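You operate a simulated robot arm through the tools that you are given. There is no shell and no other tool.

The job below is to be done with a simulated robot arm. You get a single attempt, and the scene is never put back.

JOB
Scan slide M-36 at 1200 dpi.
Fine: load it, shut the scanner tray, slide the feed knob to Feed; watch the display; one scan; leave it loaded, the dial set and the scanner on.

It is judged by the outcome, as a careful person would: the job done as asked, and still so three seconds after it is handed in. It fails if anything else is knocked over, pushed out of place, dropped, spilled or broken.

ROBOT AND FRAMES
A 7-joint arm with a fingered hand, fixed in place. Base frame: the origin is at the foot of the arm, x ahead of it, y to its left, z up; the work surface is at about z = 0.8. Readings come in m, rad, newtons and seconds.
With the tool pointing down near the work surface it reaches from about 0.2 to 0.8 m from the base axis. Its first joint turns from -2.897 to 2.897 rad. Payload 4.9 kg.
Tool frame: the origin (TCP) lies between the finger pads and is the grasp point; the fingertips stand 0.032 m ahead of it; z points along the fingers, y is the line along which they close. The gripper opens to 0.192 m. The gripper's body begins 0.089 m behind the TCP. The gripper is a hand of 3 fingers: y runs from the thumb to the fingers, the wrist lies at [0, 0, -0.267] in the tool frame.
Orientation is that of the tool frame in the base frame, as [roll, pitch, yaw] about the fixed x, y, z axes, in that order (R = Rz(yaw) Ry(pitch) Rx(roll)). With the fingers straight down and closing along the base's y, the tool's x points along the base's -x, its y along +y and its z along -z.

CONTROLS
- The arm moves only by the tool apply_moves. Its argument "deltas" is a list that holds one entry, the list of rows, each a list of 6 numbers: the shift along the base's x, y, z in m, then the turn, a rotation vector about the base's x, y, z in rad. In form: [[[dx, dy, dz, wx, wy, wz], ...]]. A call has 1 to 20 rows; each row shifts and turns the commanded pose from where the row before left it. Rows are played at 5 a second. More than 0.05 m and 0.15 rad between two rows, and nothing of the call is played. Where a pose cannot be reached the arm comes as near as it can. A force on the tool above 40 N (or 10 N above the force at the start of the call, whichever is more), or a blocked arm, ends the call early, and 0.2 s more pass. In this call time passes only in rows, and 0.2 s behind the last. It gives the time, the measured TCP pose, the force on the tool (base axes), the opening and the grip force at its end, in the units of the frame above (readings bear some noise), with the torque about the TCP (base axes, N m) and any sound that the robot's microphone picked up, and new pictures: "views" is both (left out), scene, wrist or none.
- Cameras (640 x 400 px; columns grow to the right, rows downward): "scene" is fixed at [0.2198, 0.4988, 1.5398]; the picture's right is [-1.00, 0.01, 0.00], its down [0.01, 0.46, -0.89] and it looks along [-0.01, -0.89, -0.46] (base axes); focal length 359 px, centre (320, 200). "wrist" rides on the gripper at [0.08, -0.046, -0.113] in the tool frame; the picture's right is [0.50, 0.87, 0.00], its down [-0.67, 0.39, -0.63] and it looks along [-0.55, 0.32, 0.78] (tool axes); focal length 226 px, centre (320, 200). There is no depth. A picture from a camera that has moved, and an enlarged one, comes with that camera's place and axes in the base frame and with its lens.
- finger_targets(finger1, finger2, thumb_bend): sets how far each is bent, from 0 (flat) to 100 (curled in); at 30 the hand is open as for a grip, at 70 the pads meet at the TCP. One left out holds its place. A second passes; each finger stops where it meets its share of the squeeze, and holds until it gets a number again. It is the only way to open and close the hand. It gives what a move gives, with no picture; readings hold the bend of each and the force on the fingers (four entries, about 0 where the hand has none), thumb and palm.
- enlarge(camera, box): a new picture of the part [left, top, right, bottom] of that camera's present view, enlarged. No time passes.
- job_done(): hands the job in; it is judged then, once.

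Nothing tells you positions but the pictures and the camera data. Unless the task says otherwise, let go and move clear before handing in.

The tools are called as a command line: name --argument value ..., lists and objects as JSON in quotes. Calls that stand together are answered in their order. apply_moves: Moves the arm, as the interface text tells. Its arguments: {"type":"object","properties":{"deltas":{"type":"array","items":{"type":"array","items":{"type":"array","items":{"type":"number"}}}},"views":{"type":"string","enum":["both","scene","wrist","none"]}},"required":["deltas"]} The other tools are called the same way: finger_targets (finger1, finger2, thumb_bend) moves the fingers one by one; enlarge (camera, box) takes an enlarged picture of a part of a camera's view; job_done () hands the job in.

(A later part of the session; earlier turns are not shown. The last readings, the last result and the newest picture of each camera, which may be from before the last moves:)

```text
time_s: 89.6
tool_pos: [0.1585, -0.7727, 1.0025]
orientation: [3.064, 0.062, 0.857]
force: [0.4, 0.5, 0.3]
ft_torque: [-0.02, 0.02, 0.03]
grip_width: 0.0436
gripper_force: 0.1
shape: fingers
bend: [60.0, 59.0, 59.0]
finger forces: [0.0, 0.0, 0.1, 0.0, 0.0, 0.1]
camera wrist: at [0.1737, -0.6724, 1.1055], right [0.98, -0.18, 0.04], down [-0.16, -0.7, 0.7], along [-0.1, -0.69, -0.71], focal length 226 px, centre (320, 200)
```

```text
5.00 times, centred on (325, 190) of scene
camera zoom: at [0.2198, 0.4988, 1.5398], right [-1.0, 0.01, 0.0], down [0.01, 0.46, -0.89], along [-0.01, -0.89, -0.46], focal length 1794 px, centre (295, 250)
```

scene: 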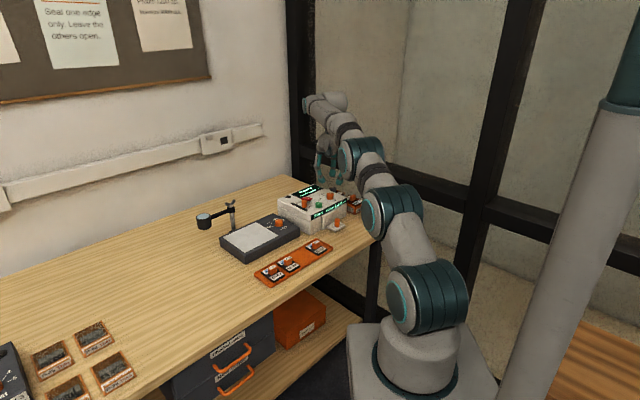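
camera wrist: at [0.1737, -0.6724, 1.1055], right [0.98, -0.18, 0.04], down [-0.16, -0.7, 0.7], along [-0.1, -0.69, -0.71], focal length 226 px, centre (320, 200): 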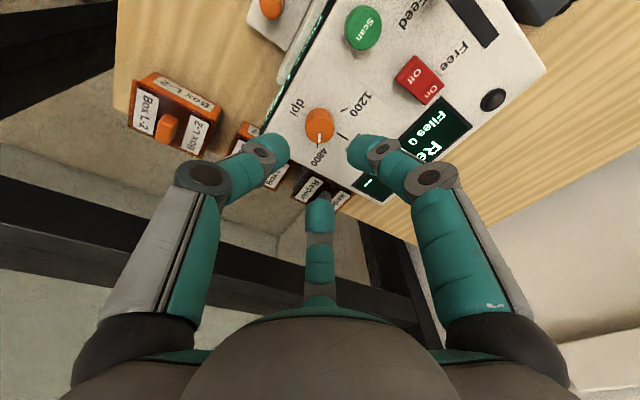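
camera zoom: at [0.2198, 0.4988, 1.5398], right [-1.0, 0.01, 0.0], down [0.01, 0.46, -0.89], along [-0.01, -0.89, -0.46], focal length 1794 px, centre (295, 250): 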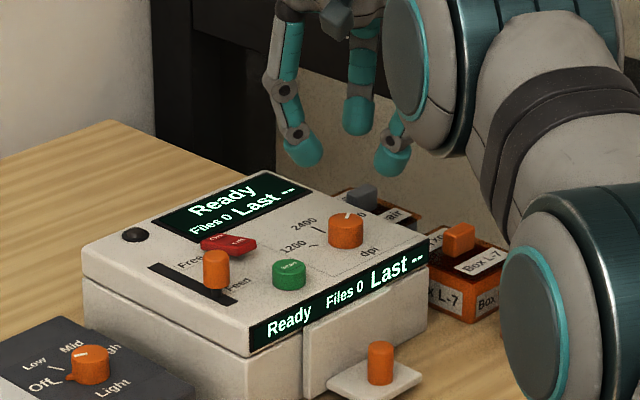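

The ticks confirm 60° per step: 4800 → 2400 → 1200 is +120° counter-clockwise from above. The dial axis is about (0.1626, -0.772). I'll correct by 5 mm and descend partway.

apply_moves --deltas '[[[0.0028, 0.0045, 0, 0, 0, 0], [0, 0, -0.018, 0, 0, 0], [0, 0, -0.018, 0, 0, 0], [0, 0, 0, 0, 0, 0]]]' --views "wrist"

enlarge --camera "wrist" --box '[200, 80, 440, 240]'

enlarge --camera "scene" --box '[295, 165, 355, 215]'

```text
time_s: 90.6
tool_pos: [0.1636, -0.769, 0.9662]
orientation: [3.063, 0.061, 0.856]
force: [-0.7, -0.2, -0.3]
ft_torque: [-0.02, -0.03, -0.01]
grip_width: 0.0436
gripper_force: 0.1
shape: fingers
bend: [60.0, 59.0, 59.0]
finger forces: [0.1, 0.0, 0.0, 0.1, 0.0, 0.1]
camera wrist: at [0.1782, -0.6677, 1.0703], right [0.98, -0.18, 0.04], down [-0.16, -0.7, 0.7], along [-0.1, -0.69, -0.71], focal length 226 px, centre (320, 200)
```

wrist: 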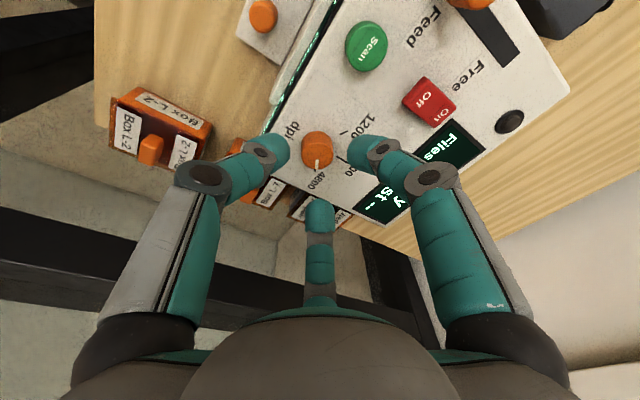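

```text
2.50 times, centred on (320, 160) of wrist
camera zoom: at [0.1782, -0.6677, 1.0703], right [0.98, -0.18, 0.04], down [-0.16, -0.7, 0.7], along [-0.1, -0.69, -0.71], focal length 565 px, centre (320, 300)
```

zoom: 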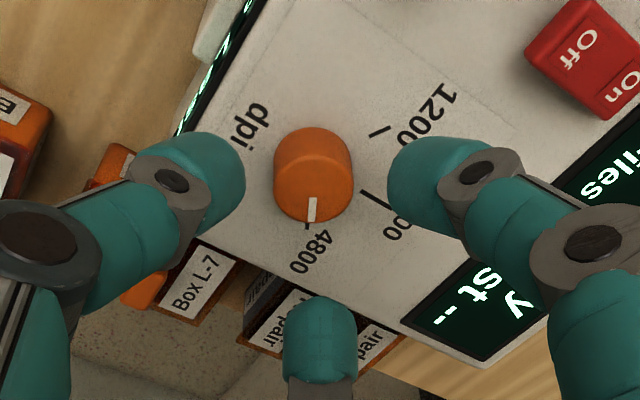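

```text
8.00 times, centred on (325, 190) of scene
camera zoom: at [0.2198, 0.4988, 1.5398], right [-1.0, 0.01, 0.0], down [0.01, 0.46, -0.89], along [-0.01, -0.89, -0.46], focal length 2870 px, centre (280, 280)
```

zoom: 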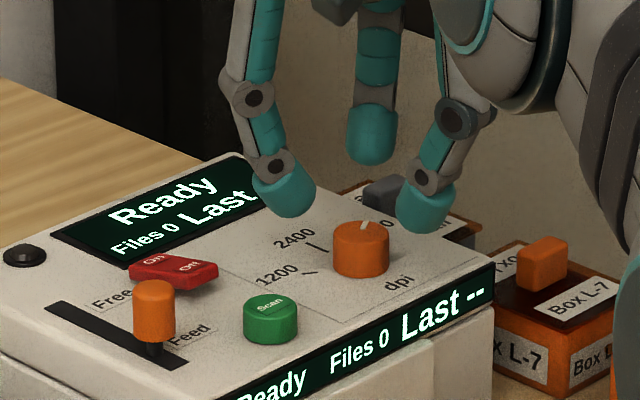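

Centered within a millimetre. Descending 23 mm around the dial, then closing evenly.

apply_moves --deltas '[[[0, 0, -0.012, 0, 0, 0], [0, 0, -0.011, 0, 0, 0], [0, 0, 0, 0, 0, 0]]]' --views "none"

finger_targets --finger1 64 --finger2 64 --thumb_bend 64

enlarge --camera "wrist" --box '[220, 100, 420, 230]'

enlarge --camera "scene" --box '[305, 170, 355, 210]'

```text
time_s: 91.4
tool_pos: [0.1633, -0.7673, 0.9437]
orientation: [3.061, 0.061, 0.858]
force: [0.0, -0.1, 0.3]
ft_torque: [-0.02, -0.01, 0.0]
grip_width: 0.0437
gripper_force: 0.0
shape: fingers
bend: [60.0, 59.0, 59.0]
finger forces: [0.0, 0.0, 0.1, 0.1, 0.0, 0.0]
```

```text
time_s: 92.4
tool_pos: [0.1631, -0.7689, 0.9436]
orientation: [3.065, 0.061, 0.857]
force: [0.5, 0.3, 0.4]
ft_torque: [0.01, 0.01, 0.01]
grip_width: 0.026
gripper_force: 0.1
shape: fingers
bend: [64.0, 64.0, 64.0]
finger forces: [0.1, 0.0, 0.0, 0.0, 0.0, 0.1]
```

```text
3.08 times, centred on (320, 165) of wrist
camera zoom: at [0.1783, -0.6674, 1.0469], right [0.98, -0.18, 0.04], down [-0.16, -0.7, 0.7], along [-0.1, -0.69, -0.71], focal length 696 px, centre (320, 308)
```

zoom: 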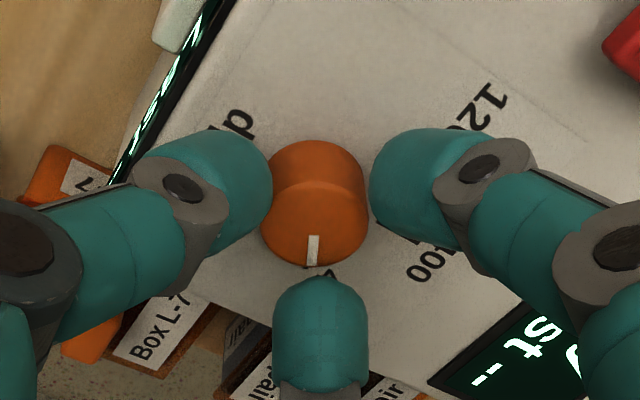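

```text
10.00 times, centred on (330, 190) of scene
camera zoom: at [0.2198, 0.4988, 1.5398], right [-1.0, 0.01, 0.0], down [0.01, 0.46, -0.89], along [-0.01, -0.89, -0.46], focal length 3587 px, centre (220, 300)
```

zoom: 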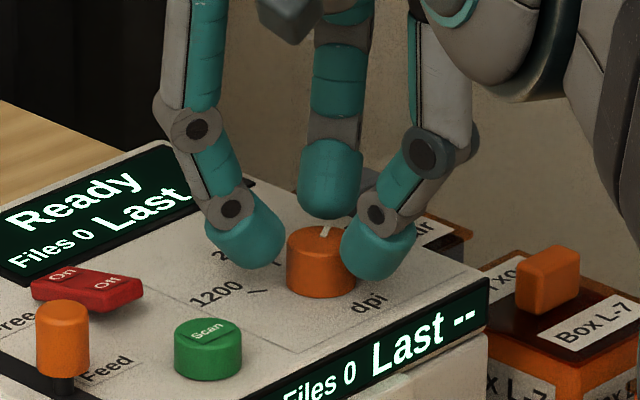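

The dial is centered between the fingertips. Closing for a firm hold.

finger_targets --finger1 67 --finger2 67 --thumb_bend 67

finger_targets --finger1 71 --finger2 71 --thumb_bend 71

enlarge --camera "wrist" --box '[220, 100, 420, 230]'

```text
time_s: 93.4
tool_pos: [0.163, -0.7688, 0.943]
orientation: [3.063, 0.062, 0.858]
force: [-0.5, -0.3, 0.0]
ft_torque: [-0.02, 0.02, 0.0]
grip_width: 0.0142
gripper_force: 0.0
shape: fingers
bend: [67.0, 67.0, 67.0]
finger forces: [0.0, 0.0, 0.1, 0.0, 0.0, 0.1]
```

```text
time_s: 94.4
tool_pos: [0.163, -0.7682, 0.9429]
orientation: [3.063, 0.062, 0.857]
force: [0.6, 0.8, -0.4]
ft_torque: [0.0, -0.02, 0.03]
grip_width: 0.0023
gripper_force: 0.1
shape: fingers
bend: [70.0, 70.0, 70.0]
finger forces: [0.1, 0.1, 0.1, 0.1, 0.1, 0.0]
```

```text
3.08 times, centred on (320, 165) of wrist
camera zoom: at [0.1783, -0.6674, 1.0469], right [0.98, -0.18, 0.04], down [-0.16, -0.7, 0.7], along [-0.1, -0.69, -0.71], focal length 696 px, centre (320, 308)
```

zoom: 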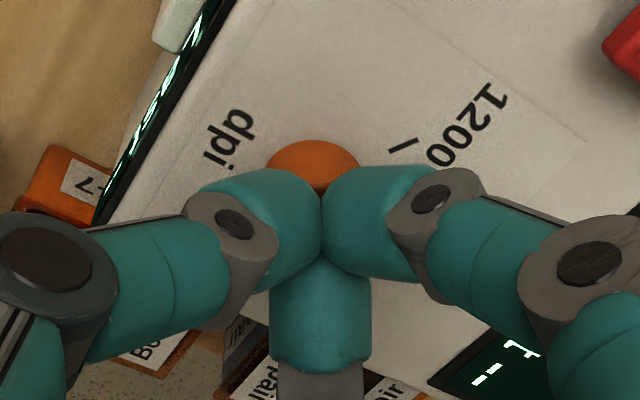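

The fingers closed just above the dial top without touching it, so I need about 10 mm more depth. I'll reopen, go lower carefully, and close again.

finger_targets --finger1 62.5 --finger2 62.5 --thumb_bend 62.5

apply_moves --deltas '[[[0, 0, -0.004, 0, 0, 0], [0, 0, -0.003, 0, 0, 0], [0, 0, -0.003, 0, 0, 0], [0, 0, 0, 0, 0, 0]]]' --views "none"

finger_targets --finger1 66 --finger2 66 --thumb_bend 66

enlarge --camera "wrist" --box '[220, 100, 420, 230]'

enlarge --camera "scene" --box '[305, 170, 355, 210]'

```text
time_s: 95.4
tool_pos: [0.1625, -0.7673, 0.9441]
orientation: [3.063, 0.061, 0.856]
force: [-0.4, 0.4, -0.1]
ft_torque: [0.02, 0.0, -0.01]
grip_width: 0.0332
gripper_force: 0.1
shape: fingers
bend: [62.0, 62.0, 62.0]
finger forces: [0.0, 0.0, 0.0, 0.0, 0.0, 0.0]
```

```text
time_s: 96.4
tool_pos: [0.1636, -0.7685, 0.9325]
orientation: [3.063, 0.059, 0.858]
force: [-0.7, -0.4, 0.6]
ft_torque: [0.02, -0.03, -0.01]
grip_width: 0.0332
gripper_force: 0.0
shape: fingers
bend: [62.0, 62.0, 62.0]
finger forces: [0.0, 0.1, 0.0, 0.0, 0.0, 0.0]
```

```text
time_s: 97.4
tool_pos: [0.164, -0.7676, 0.9329]
orientation: [3.062, 0.061, 0.858]
force: [-1.7, -2.9, -0.8]
ft_torque: [-0.07, 0.02, -0.01]
grip_width: 0.0202
gripper_force: 2.6
shape: fingers
bend: [66.0, 63.0, 65.0]
finger forces: [0.1, 3.3, 0.0, 0.0, 1.4, 0.1]
```

```text
3.08 times, centred on (320, 165) of wrist
camera zoom: at [0.1789, -0.6675, 1.0369], right [0.98, -0.18, 0.04], down [-0.16, -0.7, 0.7], along [-0.1, -0.69, -0.71], focal length 696 px, centre (320, 308)
```

zoom: 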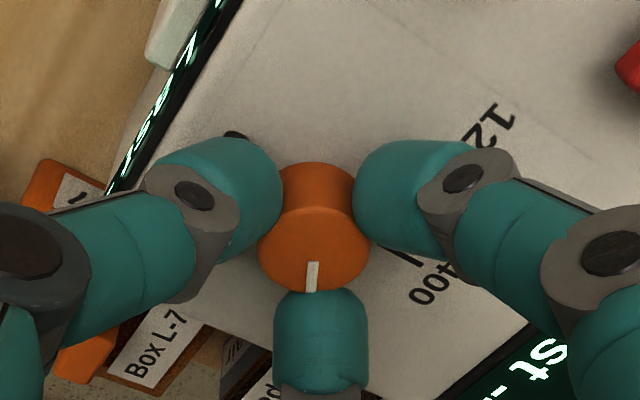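

```text
10.00 times, centred on (330, 190) of scene
camera zoom: at [0.2198, 0.4988, 1.5398], right [-1.0, 0.01, 0.0], down [0.01, 0.46, -0.89], along [-0.01, -0.89, -0.46], focal length 3587 px, centre (220, 300)
```

zoom: 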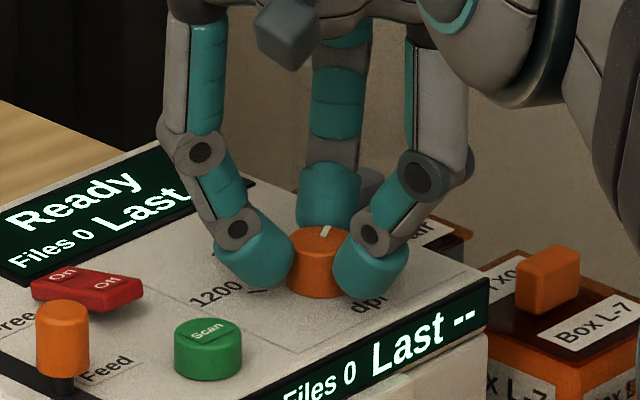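

All at dial height now; the far finger touches first, so I'll shift the hand ~3.5 mm to center better, then squeeze.

apply_moves --deltas '[[[-0.001, -0.0017, 0, 0, 0, 0], [-0.001, -0.0016, 0, 0, 0, 0], [0, 0, 0, 0, 0, 0]]]' --views "none"

finger_targets --finger1 68 --finger2 68 --thumb_bend 68

enlarge --camera "wrist" --box '[220, 100, 420, 230]'

```text
time_s: 98.2
tool_pos: [0.1614, -0.7708, 0.9325]
orientation: [3.064, 0.059, 0.857]
force: [0.9, 2.9, 0.3]
ft_torque: [0.1, -0.04, 0.02]
grip_width: 0.0211
gripper_force: 3.4
shape: fingers
bend: [65.0, 64.0, 65.0]
finger forces: [2.2, 1.4, 0.0, 0.0, 2.7, 0.1]
```

```text
time_s: 99.2
tool_pos: [0.1618, -0.7711, 0.9328]
orientation: [3.063, 0.059, 0.857]
force: [1.2, 3.7, -0.7]
ft_torque: [0.13, -0.05, -0.04]
grip_width: 0.0203
gripper_force: 6.2
shape: fingers
bend: [65.0, 65.0, 66.0]
finger forces: [4.1, 3.6, 0.0, 0.0, 5.2, 0.1]
```

```text
3.08 times, centred on (320, 165) of wrist
camera zoom: at [0.1766, -0.6704, 1.0369], right [0.98, -0.18, 0.04], down [-0.16, -0.7, 0.7], along [-0.1, -0.69, -0.71], focal length 696 px, centre (320, 308)
```

zoom: 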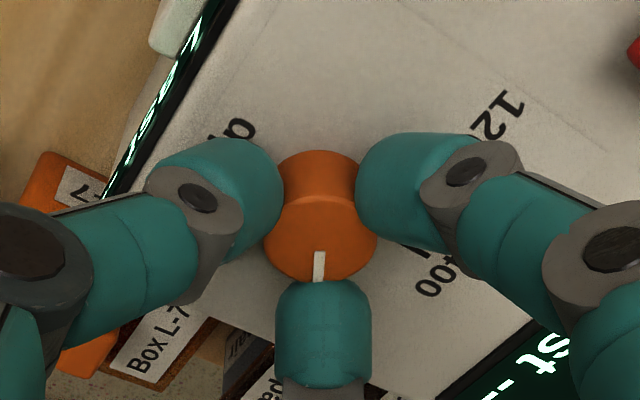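

Well balanced (4.1, 3.6 and 5.2 N). I'll firm up and turn the first ~24° to see that the dial follows.

finger_targets --finger1 74 --finger2 74 --thumb_bend 74

apply_moves --deltas '[[[0, 0, 0, -0.0029, 0.0137, 0.1393], [0, 0, 0, -0.0029, 0.0137, 0.1393], [0, 0, 0, -0.0029, 0.0137, 0.1393]]]' --views "wrist"

enlarge --camera "wrist" --box '[220, 100, 420, 230]'

enlarge --camera "scene" --box '[305, 170, 355, 210]'

```text
time_s: 100.2
tool_pos: [0.1618, -0.7703, 0.9328]
orientation: [3.062, 0.06, 0.857]
force: [-2.5, 7.7, -1.7]
ft_torque: [0.19, 0.04, -0.04]
grip_width: 0.019
gripper_force: 17.1
shape: fingers
bend: [65.0, 65.0, 66.0]
finger forces: [10.0, 9.1, 0.0, 0.1, 15.8, 0.0]
```

```text
time_s: 101.0
tool_pos: [0.1606, -0.7718, 0.9332]
orientation: [3.096, 0.087, 1.278]
force: [-4.5, 8.5, -4.2]
ft_torque: [0.27, 0.0, -0.03]
grip_width: 0.0191
gripper_force: 17.7
shape: fingers
bend: [65.0, 65.0, 66.0]
finger forces: [11.4, 7.8, 0.0, 0.0, 15.8, 0.1]
camera wrist: at [0.1379, -0.6718, 1.0362], right [0.97, 0.23, 0.0], down [0.17, -0.69, 0.7], along [0.16, -0.69, -0.71], focal length 226 px, centre (320, 200)
```

wrist: 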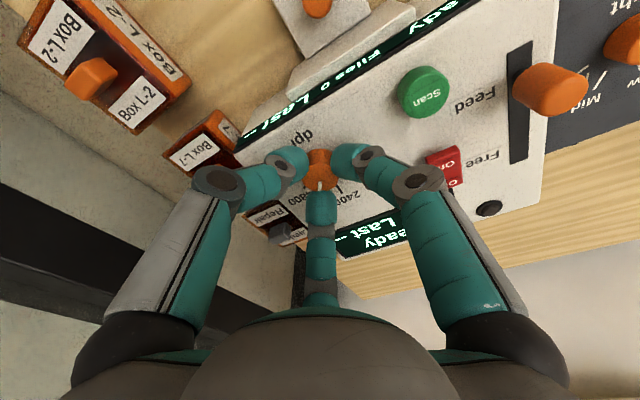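

```text
3.08 times, centred on (320, 165) of wrist
camera zoom: at [0.1379, -0.6718, 1.0362], right [0.97, 0.23, 0.0], down [0.17, -0.69, 0.7], along [0.16, -0.69, -0.71], focal length 696 px, centre (320, 308)
```

zoom: 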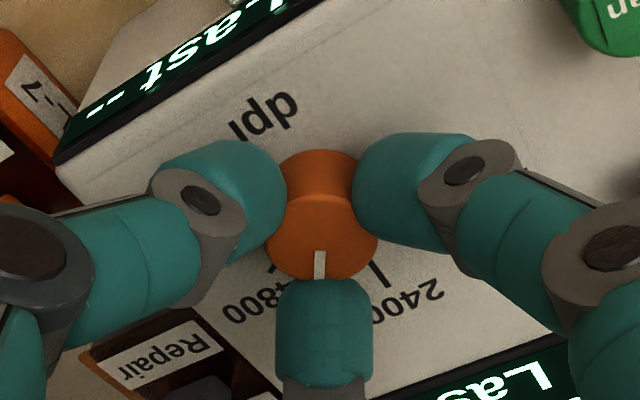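

```text
10.00 times, centred on (330, 190) of scene
camera zoom: at [0.2198, 0.4988, 1.5398], right [-1.0, 0.01, 0.0], down [0.01, 0.46, -0.89], along [-0.01, -0.89, -0.46], focal length 3587 px, centre (220, 300)
```

zoom: 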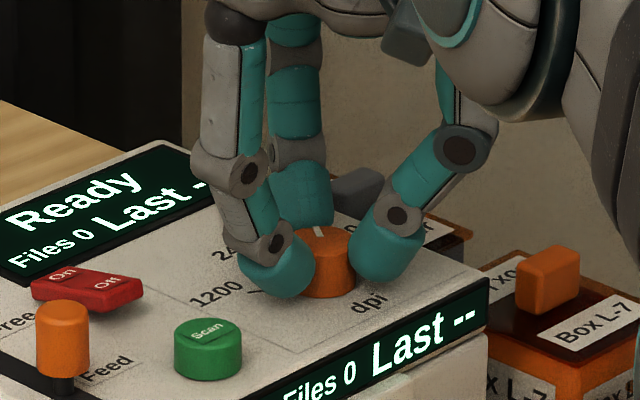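

The dial follows with the pointer. Continuing the turn, with a check before the end.

apply_moves --deltas '[[[0, 0, 0, -0.0029, 0.0137, 0.1393], [0, 0, 0, -0.0029, 0.0137, 0.1393], [0, 0, 0, -0.0029, 0.0137, 0.1393], [0, 0, 0, -0.0029, 0.0137, 0.1393], [0, 0, 0, -0.0029, 0.0137, 0.1393]]]' --views "wrist"

enlarge --camera "wrist" --box '[220, 100, 420, 230]'

enlarge --camera "scene" --box '[305, 170, 355, 210]'

```text
time_s: 102.2
tool_pos: [0.1611, -0.7713, 0.9327]
orientation: [-3.121, 0.098, 1.985]
force: [-6.4, 3.7, -8.1]
ft_torque: [0.23, 0.04, -0.02]
grip_width: 0.0192
gripper_force: 16.7
shape: fingers
bend: [65.0, 65.0, 66.0]
finger forces: [11.9, 8.5, 0.0, 0.0, 13.9, 0.1]
camera wrist: at [0.0852, -0.7066, 1.0385], right [0.6, 0.8, -0.07], down [0.61, -0.4, 0.69], along [0.52, -0.45, -0.72], focal length 226 px, centre (320, 200)
```

wrist: 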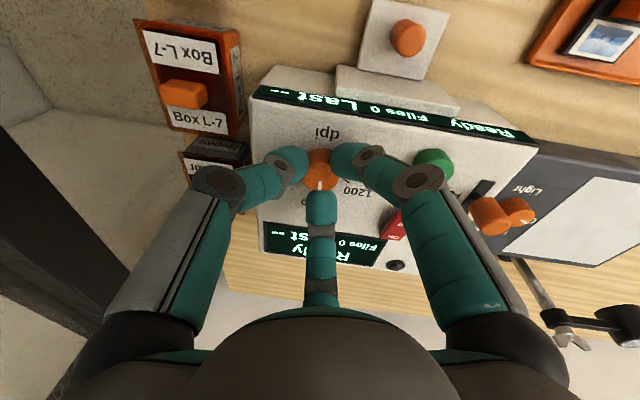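

```text
3.08 times, centred on (320, 165) of wrist
camera zoom: at [0.0852, -0.7066, 1.0385], right [0.6, 0.8, -0.07], down [0.61, -0.4, 0.69], along [0.52, -0.45, -0.72], focal length 696 px, centre (320, 308)
```

zoom: 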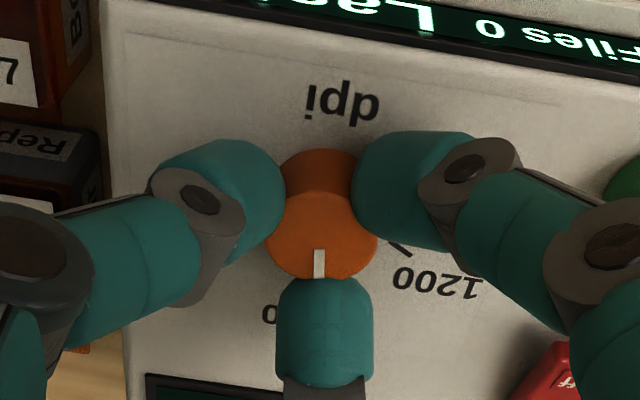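

```text
10.00 times, centred on (330, 190) of scene
camera zoom: at [0.2198, 0.4988, 1.5398], right [-1.0, 0.01, 0.0], down [0.01, 0.46, -0.89], along [-0.01, -0.89, -0.46], focal length 3587 px, centre (220, 300)
```

zoom: 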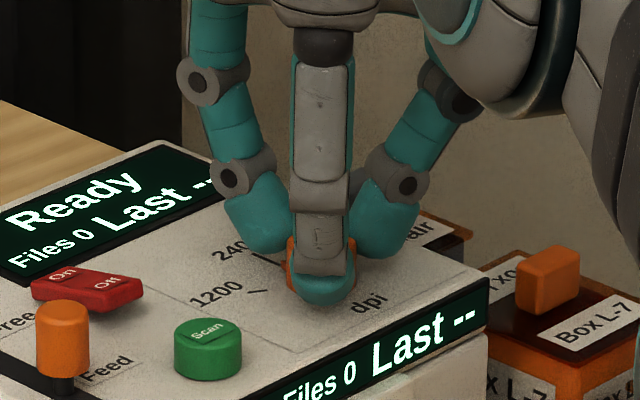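

Past 2400 now, pointer still locked with the hand. Continuing toward 1200.

apply_moves --deltas '[[[0, 0, 0, -0.0029, 0.0137, 0.1393], [0, 0, 0, -0.0029, 0.0137, 0.1393], [0, 0, 0, -0.0029, 0.0137, 0.1393], [0, 0, 0, -0.0029, 0.0137, 0.1393], [0, 0, 0, -0.0029, 0.0137, 0.1393], [0, 0, 0, -0.0029, 0.0137, 0.1393]]]' --views "wrist"

enlarge --camera "wrist" --box '[220, 100, 420, 230]'

enlarge --camera "scene" --box '[305, 170, 355, 210]'

```text
time_s: 103.6
tool_pos: [0.1614, -0.7715, 0.9334]
orientation: [-3.054, 0.052, 2.824]
force: [-7.5, -5.3, -5.2]
ft_torque: [0.0, 0.14, 0.02]
grip_width: 0.019
gripper_force: 16.2
shape: fingers
bend: [65.0, 65.0, 66.0]
finger forces: [11.1, 8.8, 0.0, 0.1, 13.3, 0.0]
camera wrist: at [0.0692, -0.7795, 1.0456], right [-0.2, 0.97, -0.1], down [0.75, 0.22, 0.63], along [0.64, 0.05, -0.77], focal length 226 px, centre (320, 200)
```

wrist: 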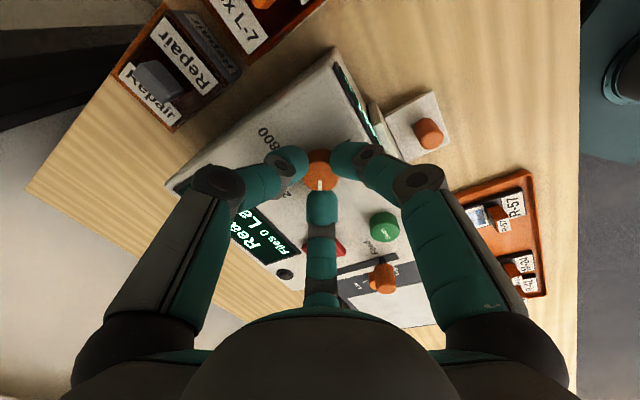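

```text
3.08 times, centred on (320, 165) of wrist
camera zoom: at [0.0692, -0.7795, 1.0456], right [-0.2, 0.97, -0.1], down [0.75, 0.22, 0.63], along [0.64, 0.05, -0.77], focal length 696 px, centre (320, 308)
```

zoom: 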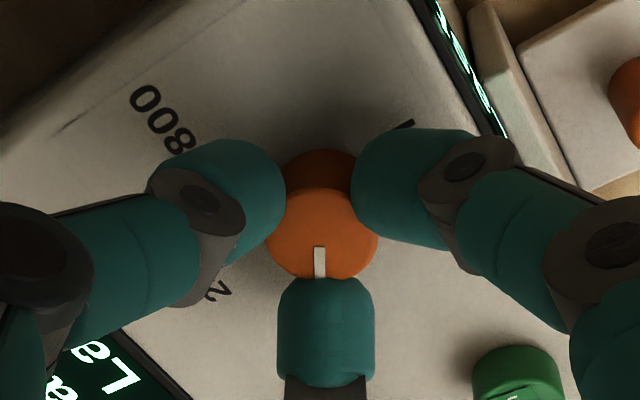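

```text
10.00 times, centred on (330, 190) of scene
camera zoom: at [0.2198, 0.4988, 1.5398], right [-1.0, 0.01, 0.0], down [0.01, 0.46, -0.89], along [-0.01, -0.89, -0.46], focal length 3587 px, centre (220, 300)
```

zoom: 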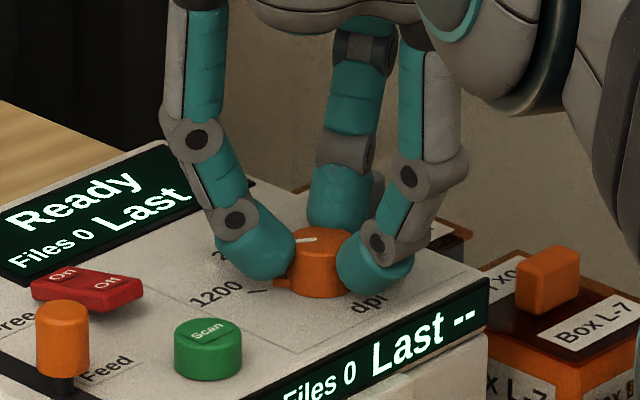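

About 7° left to go. Final small turn.

apply_moves --deltas '[[[0, 0, 0, -0.0025, 0.012, 0.122], [0, 0, 0, 0, 0, 0]]]' --views "wrist"

enlarge --camera "wrist" --box '[220, 100, 420, 230]'

enlarge --camera "scene" --box '[312, 182, 342, 206]'

```text
time_s: 104.2
tool_pos: [0.1613, -0.7723, 0.9335]
orientation: [-3.049, 0.039, 2.945]
force: [-4.9, -6.6, -3.4]
ft_torque: [-0.02, 0.08, -0.09]
grip_width: 0.0191
gripper_force: 17.4
shape: fingers
bend: [65.0, 65.0, 66.0]
finger forces: [10.3, 9.9, 0.0, 0.0, 13.6, 0.1]
camera wrist: at [0.0719, -0.7902, 1.0466], right [-0.32, 0.94, -0.1], down [0.72, 0.31, 0.62], along [0.62, 0.12, -0.78], focal length 226 px, centre (320, 200)
```

wrist: 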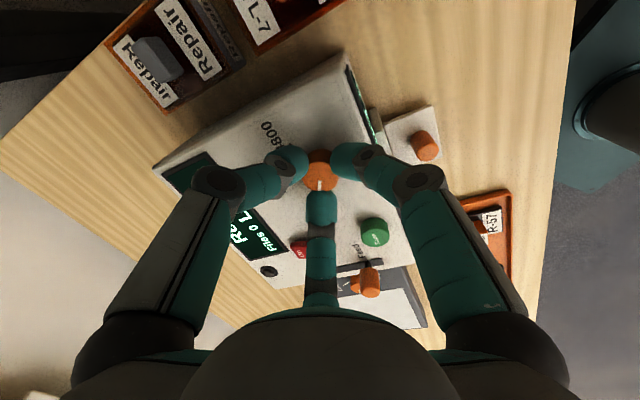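

```text
3.08 times, centred on (320, 165) of wrist
camera zoom: at [0.0719, -0.7902, 1.0466], right [-0.32, 0.94, -0.1], down [0.72, 0.31, 0.62], along [0.62, 0.12, -0.78], focal length 696 px, centre (320, 308)
```

zoom: 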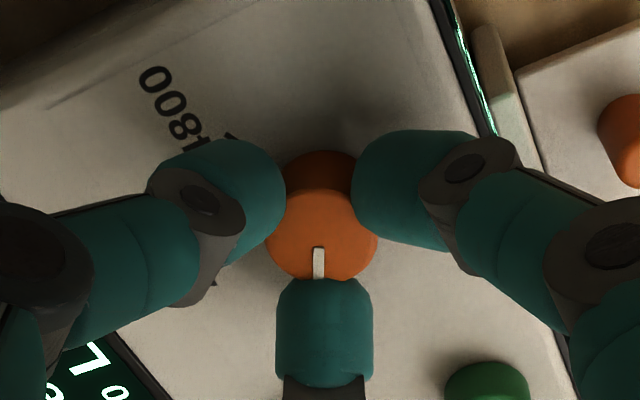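

```text
16.00 times, centred on (327, 194) of scene
camera zoom: at [0.2198, 0.4988, 1.5398], right [-1.0, 0.01, 0.0], down [0.01, 0.46, -0.89], along [-0.01, -0.89, -0.46], focal length 5739 px, centre (208, 296)
```

zoom: 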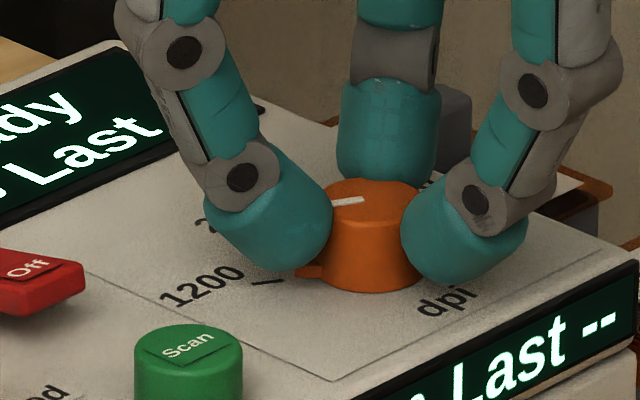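

The pointer and its nub line up with the 1200 tick. Releasing evenly and lifting.

finger_targets --finger1 66 --finger2 66 --thumb_bend 66

finger_targets --finger1 60 --finger2 60 --thumb_bend 60

apply_moves --deltas '[[[0, 0, 0.015, 0, 0, 0], [0, 0, 0.03, 0, 0, 0], [0, 0, 0.04, 0, 0, 0], [0, 0, 0, 0, 0, 0]]]'

enlarge --camera "scene" --box '[300, 178, 350, 212]'

enlarge --camera "wrist" --box '[220, 80, 420, 220]'

```text
time_s: 105.2
tool_pos: [0.1621, -0.7704, 0.9336]
orientation: [-3.05, 0.04, 2.942]
force: [-1.9, 0.2, 3.8]
ft_torque: [-0.04, 0.04, 0.0]
grip_width: 0.0216
gripper_force: 3.4
shape: fingers
bend: [65.0, 65.0, 65.0]
finger forces: [2.2, 2.1, 0.0, 0.0, 2.9, 0.0]
```

```text
time_s: 106.2
tool_pos: [0.1608, -0.7713, 0.9336]
orientation: [-3.049, 0.039, 2.943]
force: [0.2, -0.2, -0.2]
ft_torque: [-0.02, -0.01, -0.01]
grip_width: 0.0413
gripper_force: 0.0
shape: fingers
bend: [60.0, 60.0, 60.0]
finger forces: [0.0, 0.0, 0.0, 0.0, 0.1, 0.0]
```

```text
time_s: 107.2
tool_pos: [0.1611, -0.7713, 1.018]
orientation: [-3.05, 0.04, 2.94]
force: [0.0, 0.8, 0.3]
ft_torque: [0.02, 0.03, -0.01]
grip_width: 0.0414
gripper_force: 0.0
shape: fingers
bend: [60.0, 60.0, 60.0]
finger forces: [0.0, 0.0, 0.0, 0.0, 0.0, 0.0]
camera wrist: at [0.0711, -0.7899, 1.1316], right [-0.32, 0.94, -0.1], down [0.72, 0.31, 0.62], along [0.62, 0.12, -0.78], focal length 226 px, centre (320, 200)
```

scene: 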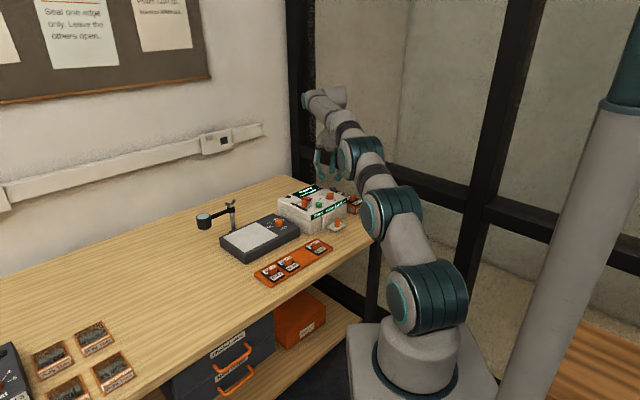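
wrist: 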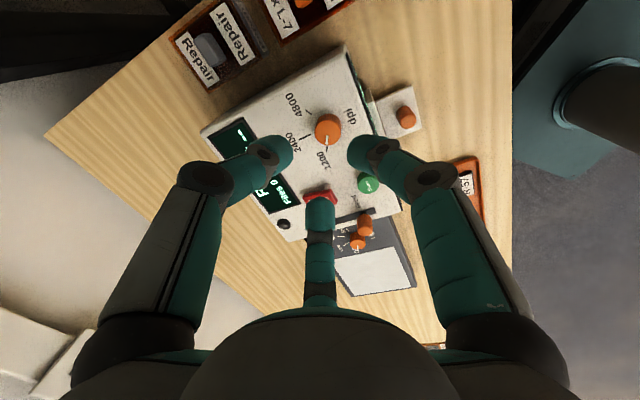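

```text
11.76 times, centred on (325, 195) of scene
camera zoom: at [0.2198, 0.4988, 1.5398], right [-1.0, 0.01, 0.0], down [0.01, 0.46, -0.89], along [-0.01, -0.89, -0.46], focal length 4220 px, centre (261, 259)
```

zoom: 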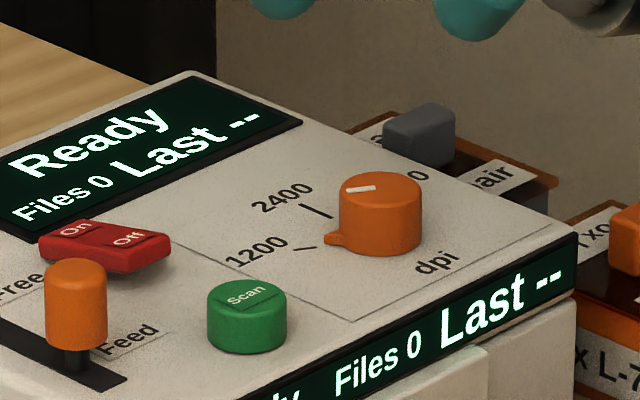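

```text
2.86 times, centred on (320, 150) of wrist
camera zoom: at [0.0711, -0.7899, 1.1316], right [-0.32, 0.94, -0.1], down [0.72, 0.31, 0.62], along [0.62, 0.12, -0.78], focal length 646 px, centre (320, 343)
```

zoom: 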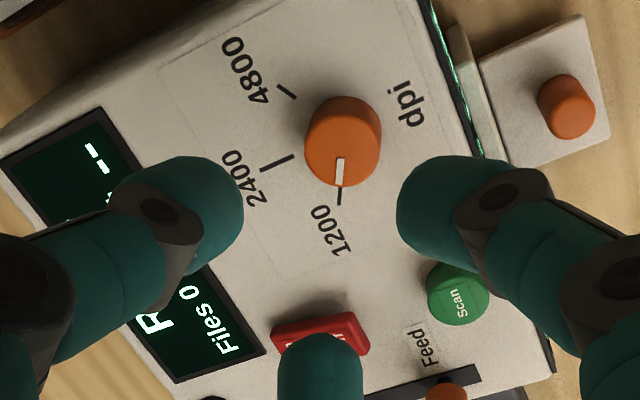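

Dial is set exactly on 1200; display "Ready", Files 0, feed knob at Feed, rocker On. Now to the Scan button: I'll move above it, un-tilt, and measure its center before pressing once.

apply_moves --deltas '[[[0.014, 0.022, 0, 0.0978, 0.0208, 0], [0.014, 0.022, 0, 0, 0, 0], [0.014, 0.022, 0, 0, 0, 0], [0, 0, 0, 0, 0, 0]]]'

enlarge --camera "wrist" --box '[220, 80, 420, 220]'

enlarge --camera "scene" --box '[285, 140, 365, 220]'

```text
time_s: 108.2
tool_pos: [0.2036, -0.7058, 1.0166]
orientation: [3.141, -0.001, 2.941]
force: [-0.5, 0.3, 0.3]
ft_torque: [0.03, 0.03, 0.02]
grip_width: 0.0416
gripper_force: 0.0
shape: fingers
bend: [60.0, 60.0, 60.0]
finger forces: [0.1, 0.1, 0.0, 0.0, 0.0, 0.1]
camera wrist: at [0.1163, -0.7357, 1.13], right [-0.32, 0.95, 0.0], down [0.73, 0.25, 0.63], along [0.6, 0.2, -0.78], focal length 226 px, centre (320, 200)
```

scene: 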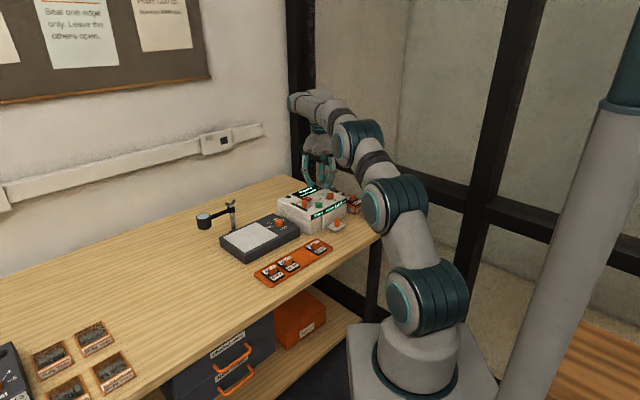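
wrist: 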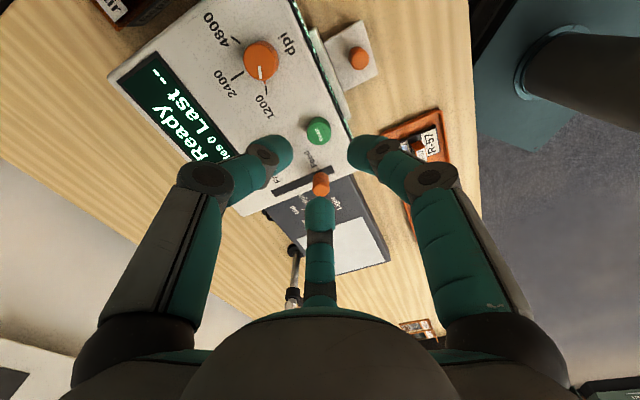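

```text
2.86 times, centred on (320, 150) of wrist
camera zoom: at [0.1163, -0.7357, 1.13], right [-0.32, 0.95, 0.0], down [0.73, 0.25, 0.63], along [0.6, 0.2, -0.78], focal length 646 px, centre (320, 343)
```

zoom: 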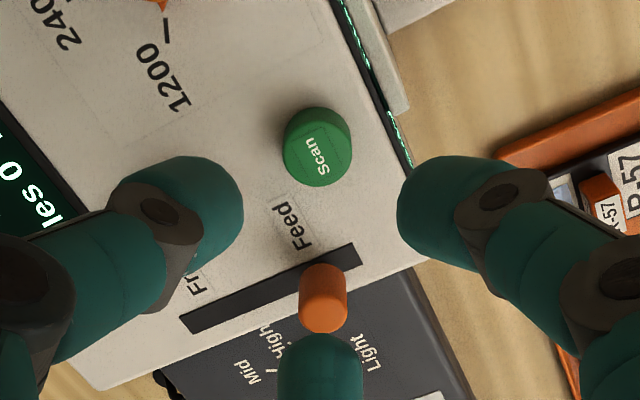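

```text
5.00 times, centred on (325, 180) of scene
camera zoom: at [0.2198, 0.4988, 1.5398], right [-1.0, 0.01, 0.0], down [0.01, 0.46, -0.89], along [-0.01, -0.89, -0.46], focal length 1794 px, centre (295, 300)
```

zoom: 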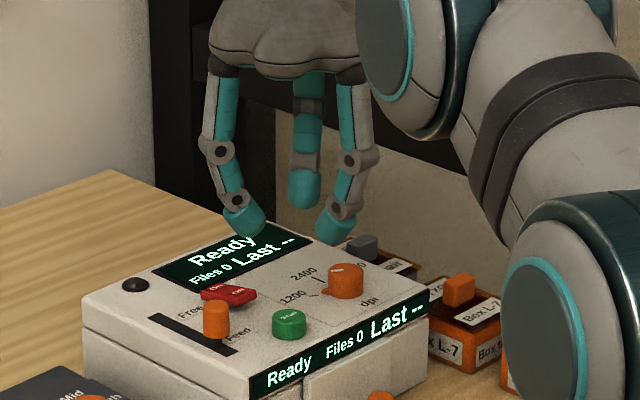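

The Scan button is 3 mm from the TCP axis, at about (0.207, -0.706), top z ≈ 0.910. I'll close the fist, center on it and descend to just above.

finger_targets --finger1 72 --finger2 72 --thumb_bend 72

apply_moves --deltas '[[[0.0028, 0.0009, -0.02, 0, 0, 0], [0, 0, -0.02, 0, 0, 0], [0, 0, -0.015, 0, 0, 0], [0, 0, 0, 0, 0, 0]]]'

enlarge --camera "scene" --box '[295, 170, 345, 215]'

enlarge --camera "wrist" --box '[220, 100, 420, 240]'

```text
time_s: 109.2
tool_pos: [0.2025, -0.7072, 1.0157]
orientation: [3.141, 0.0, 2.941]
force: [-0.3, -0.1, 0.4]
ft_torque: [-0.03, 0.02, -0.01]
grip_width: 0.0014
gripper_force: 0.1
shape: fingers
bend: [71.0, 71.0, 71.0]
finger forces: [0.1, 0.1, 0.0, 0.0, 0.0, 0.0]
```

```text
time_s: 110.2
tool_pos: [0.2058, -0.7068, 0.9622]
orientation: [-3.141, 0.001, 2.941]
force: [0.4, -0.8, -0.2]
ft_torque: [-0.01, -0.02, -0.02]
grip_width: 0.0013
gripper_force: 0.0
shape: fingers
bend: [71.0, 71.0, 71.0]
finger forces: [0.0, 0.0, 0.1, 0.0, 0.1, 0.0]
camera wrist: at [0.1187, -0.7359, 1.0754], right [-0.32, 0.95, 0.0], down [0.73, 0.25, 0.63], along [0.6, 0.2, -0.77], focal length 226 px, centre (320, 200)
```

scene: 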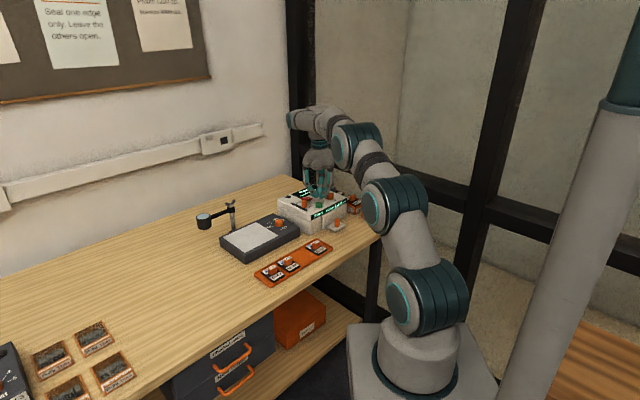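
wrist: 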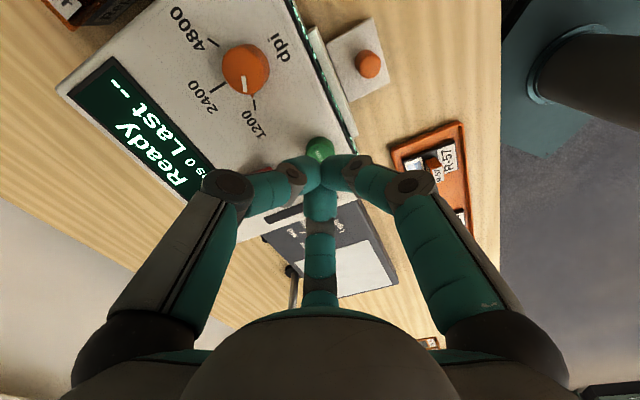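

```text
8.89 times, centred on (320, 192) of scene
camera zoom: at [0.2198, 0.4988, 1.5398], right [-1.0, 0.01, 0.0], down [0.01, 0.46, -0.89], along [-0.01, -0.89, -0.46], focal length 3188 px, centre (320, 267)
```

zoom: 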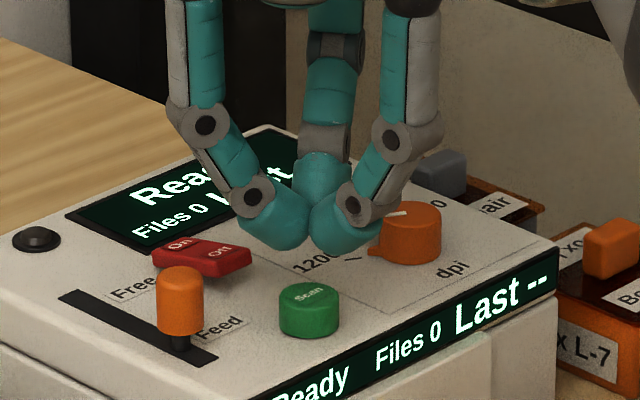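

```text
2.86 times, centred on (320, 170) of wrist
camera zoom: at [0.1187, -0.7359, 1.0754], right [-0.32, 0.95, 0.0], down [0.73, 0.25, 0.63], along [0.6, 0.2, -0.77], focal length 646 px, centre (320, 286)
```

zoom: 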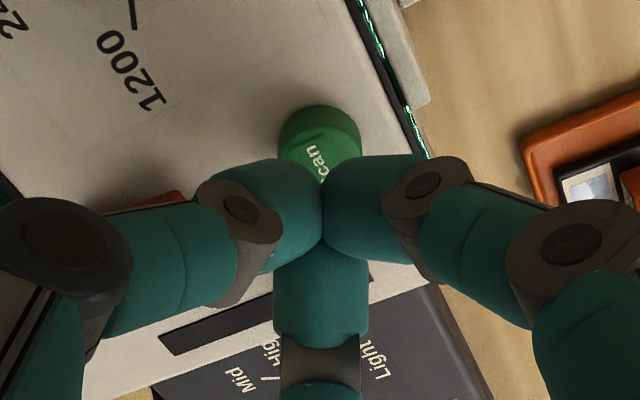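

Fist is centered over Scan, about 20 mm above. Lowering to first contact.

apply_moves --deltas '[[[0, 0, -0.007, 0, 0, 0], [0, 0, -0.006, 0, 0, 0], [0, 0, -0.004, 0, 0, 0], [0, 0, -0.002, 0, 0, 0]]]' --views "none"

enlarge --camera "scene" --box '[295, 170, 345, 215]'

```text
time_s: 111.2
tool_pos: [0.2055, -0.7053, 0.944]
orientation: [3.142, -0.001, 2.942]
force: [0.0, 0.6, -1.2]
ft_torque: [0.0, 0.01, 0.0]
grip_width: 0.0014
gripper_force: 0.1
shape: fingers
bend: [71.0, 71.0, 71.0]
finger forces: [0.1, 0.0, 0.0, 0.1, 0.1, 0.1]
```

```text
8.89 times, centred on (320, 192) of scene
camera zoom: at [0.2198, 0.4988, 1.5398], right [-1.0, 0.01, 0.0], down [0.01, 0.46, -0.89], along [-0.01, -0.89, -0.46], focal length 3188 px, centre (320, 267)
```

zoom: 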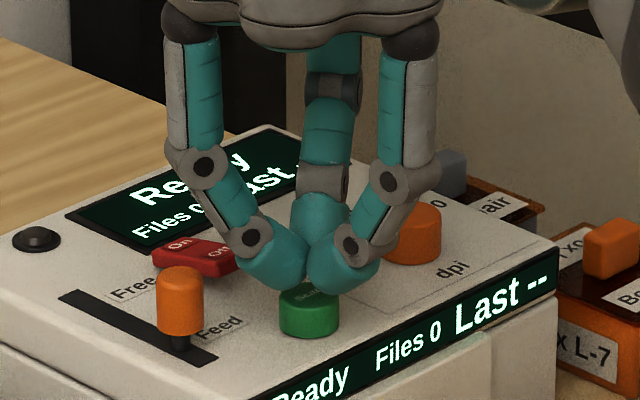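

apply_moves --deltas '[[[0, 0, -0.002, 0, 0, 0], [0, 0, -0.0015, 0, 0, 0]]]' --views "none"

enlarge --camera "scene" --box '[295, 170, 345, 215]'

```text
time_s: 111.8
tool_pos: [0.206, -0.704, 0.9409]
orientation: [3.141, -0.001, 2.941]
force: [0.1, -0.2, -0.3]
ft_torque: [-0.03, 0.02, 0.02]
grip_width: 0.0014
gripper_force: 0.1
shape: fingers
bend: [71.0, 71.0, 71.0]
finger forces: [0.0, 0.0, 0.0, 0.1, 0.1, 0.0]
```

```text
8.89 times, centred on (320, 192) of scene
camera zoom: at [0.2198, 0.4988, 1.5398], right [-1.0, 0.01, 0.0], down [0.01, 0.46, -0.89], along [-0.01, -0.89, -0.46], focal length 3188 px, centre (320, 267)
```

zoom: 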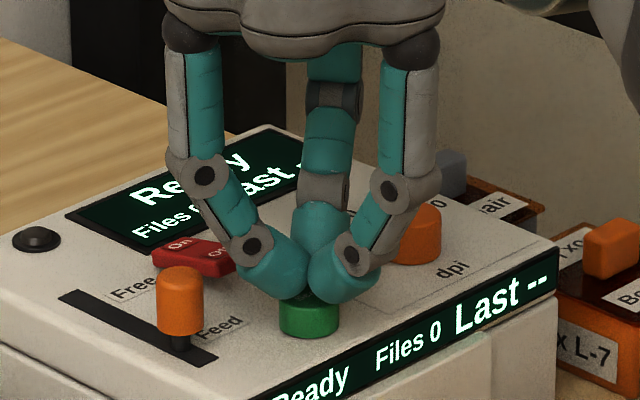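

No contact yet. Continuing down in small steps.

apply_moves --deltas '[[[0, 0, -0.0015, 0, 0, 0], [0, 0, -0.0015, 0, 0, 0]]]' --views "none"

enlarge --camera "scene" --box '[295, 170, 345, 215]'

```text
time_s: 112.4
tool_pos: [0.2063, -0.7052, 0.9369]
orientation: [3.141, -0.001, 2.94]
force: [0.8, 0.1, 0.0]
ft_torque: [0.01, 0.01, 0.01]
grip_width: 0.0015
gripper_force: 0.0
shape: fingers
bend: [71.0, 71.0, 71.0]
finger forces: [0.0, 0.1, 0.1, 0.0, 0.0, 0.0]
```

```text
8.89 times, centred on (320, 192) of scene
camera zoom: at [0.2198, 0.4988, 1.5398], right [-1.0, 0.01, 0.0], down [0.01, 0.46, -0.89], along [-0.01, -0.89, -0.46], focal length 3188 px, centre (320, 267)
```

zoom: 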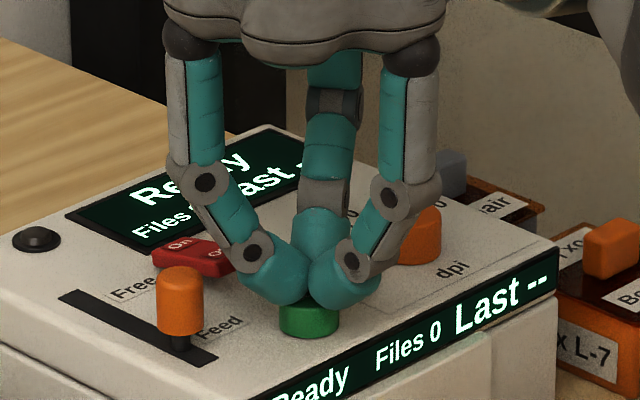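

enlarge --camera "wrist" --box '[220, 100, 420, 240]'

apply_moves --deltas '[[[0, 0, -0.0015, 0, 0, 0], [0, 0, -0.001, 0, 0, 0]]]' --views "none"

enlarge --camera "scene" --box '[295, 170, 345, 215]'

```text
2.86 times, centred on (320, 170) of wrist
camera zoom: at [0.1192, -0.7344, 1.0502], right [-0.32, 0.95, 0.0], down [0.73, 0.25, 0.63], along [0.6, 0.2, -0.78], focal length 646 px, centre (320, 286)
```

zoom: 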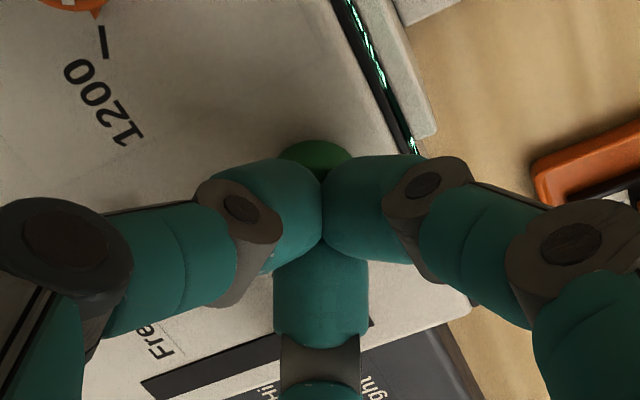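

```text
time_s: 113.0
tool_pos: [0.2073, -0.7038, 0.935]
orientation: [3.141, 0.0, 2.941]
force: [-0.1, -0.1, 1.0]
ft_torque: [-0.01, 0.01, -0.02]
grip_width: 0.0013
gripper_force: 0.0
shape: fingers
bend: [71.0, 71.0, 71.0]
finger forces: [0.0, 0.0, 0.0, 0.0, 0.1, 0.1]
```

```text
8.89 times, centred on (320, 192) of scene
camera zoom: at [0.2198, 0.4988, 1.5398], right [-1.0, 0.01, 0.0], down [0.01, 0.46, -0.89], along [-0.01, -0.89, -0.46], focal length 3188 px, centre (320, 267)
```

zoom: 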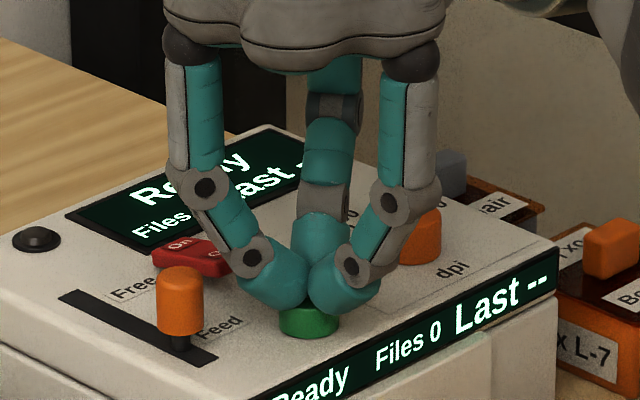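

Just about touching. Continue pressing gently.

apply_moves --deltas '[[[0, 0, -0.0015, 0, 0, 0], [0, 0, -0.001, 0, 0, 0]]]' --views "none"

enlarge --camera "scene" --box '[295, 175, 345, 220]'

```text
time_s: 113.6
tool_pos: [0.2056, -0.7046, 0.9328]
orientation: [-3.142, 0.003, 2.941]
force: [0.2, 0.7, 0.8]
ft_torque: [0.01, -0.02, -0.02]
grip_width: 0.0016
gripper_force: 0.1
shape: fingers
bend: [71.0, 71.0, 71.0]
finger forces: [0.0, 0.1, 0.0, 0.1, 0.0, 0.1]
```

```text
8.89 times, centred on (320, 198) of scene
camera zoom: at [0.2198, 0.4988, 1.5398], right [-1.0, 0.01, 0.0], down [0.01, 0.46, -0.89], along [-0.01, -0.89, -0.46], focal length 3188 px, centre (320, 222)
```

zoom: 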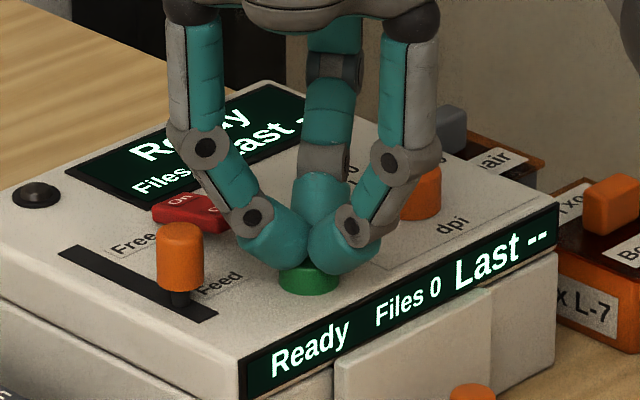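

apply_moves --deltas '[[[0, 0, -0.0015, 0, 0, 0], [0, 0, -0.0015, 0, 0, 0]]]' --views "none"

enlarge --camera "scene" --box '[295, 175, 345, 220]'

```text
time_s: 114.2
tool_pos: [0.2063, -0.7041, 0.9304]
orientation: [-3.141, 0.001, 2.941]
force: [0.8, 0.3, 2.8]
ft_torque: [0.02, -0.03, -0.02]
grip_width: 0.0014
gripper_force: 0.0
shape: fingers
bend: [71.0, 71.0, 71.0]
finger forces: [0.1, 0.0, 0.1, 0.0, 0.1, 0.0]
heard: click
```

```text
8.89 times, centred on (320, 198) of scene
camera zoom: at [0.2198, 0.4988, 1.5398], right [-1.0, 0.01, 0.0], down [0.01, 0.46, -0.89], along [-0.01, -0.89, -0.46], focal length 3188 px, centre (320, 222)
```

zoom: 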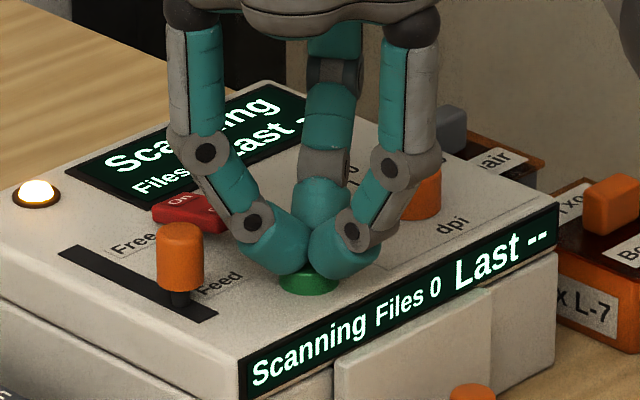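

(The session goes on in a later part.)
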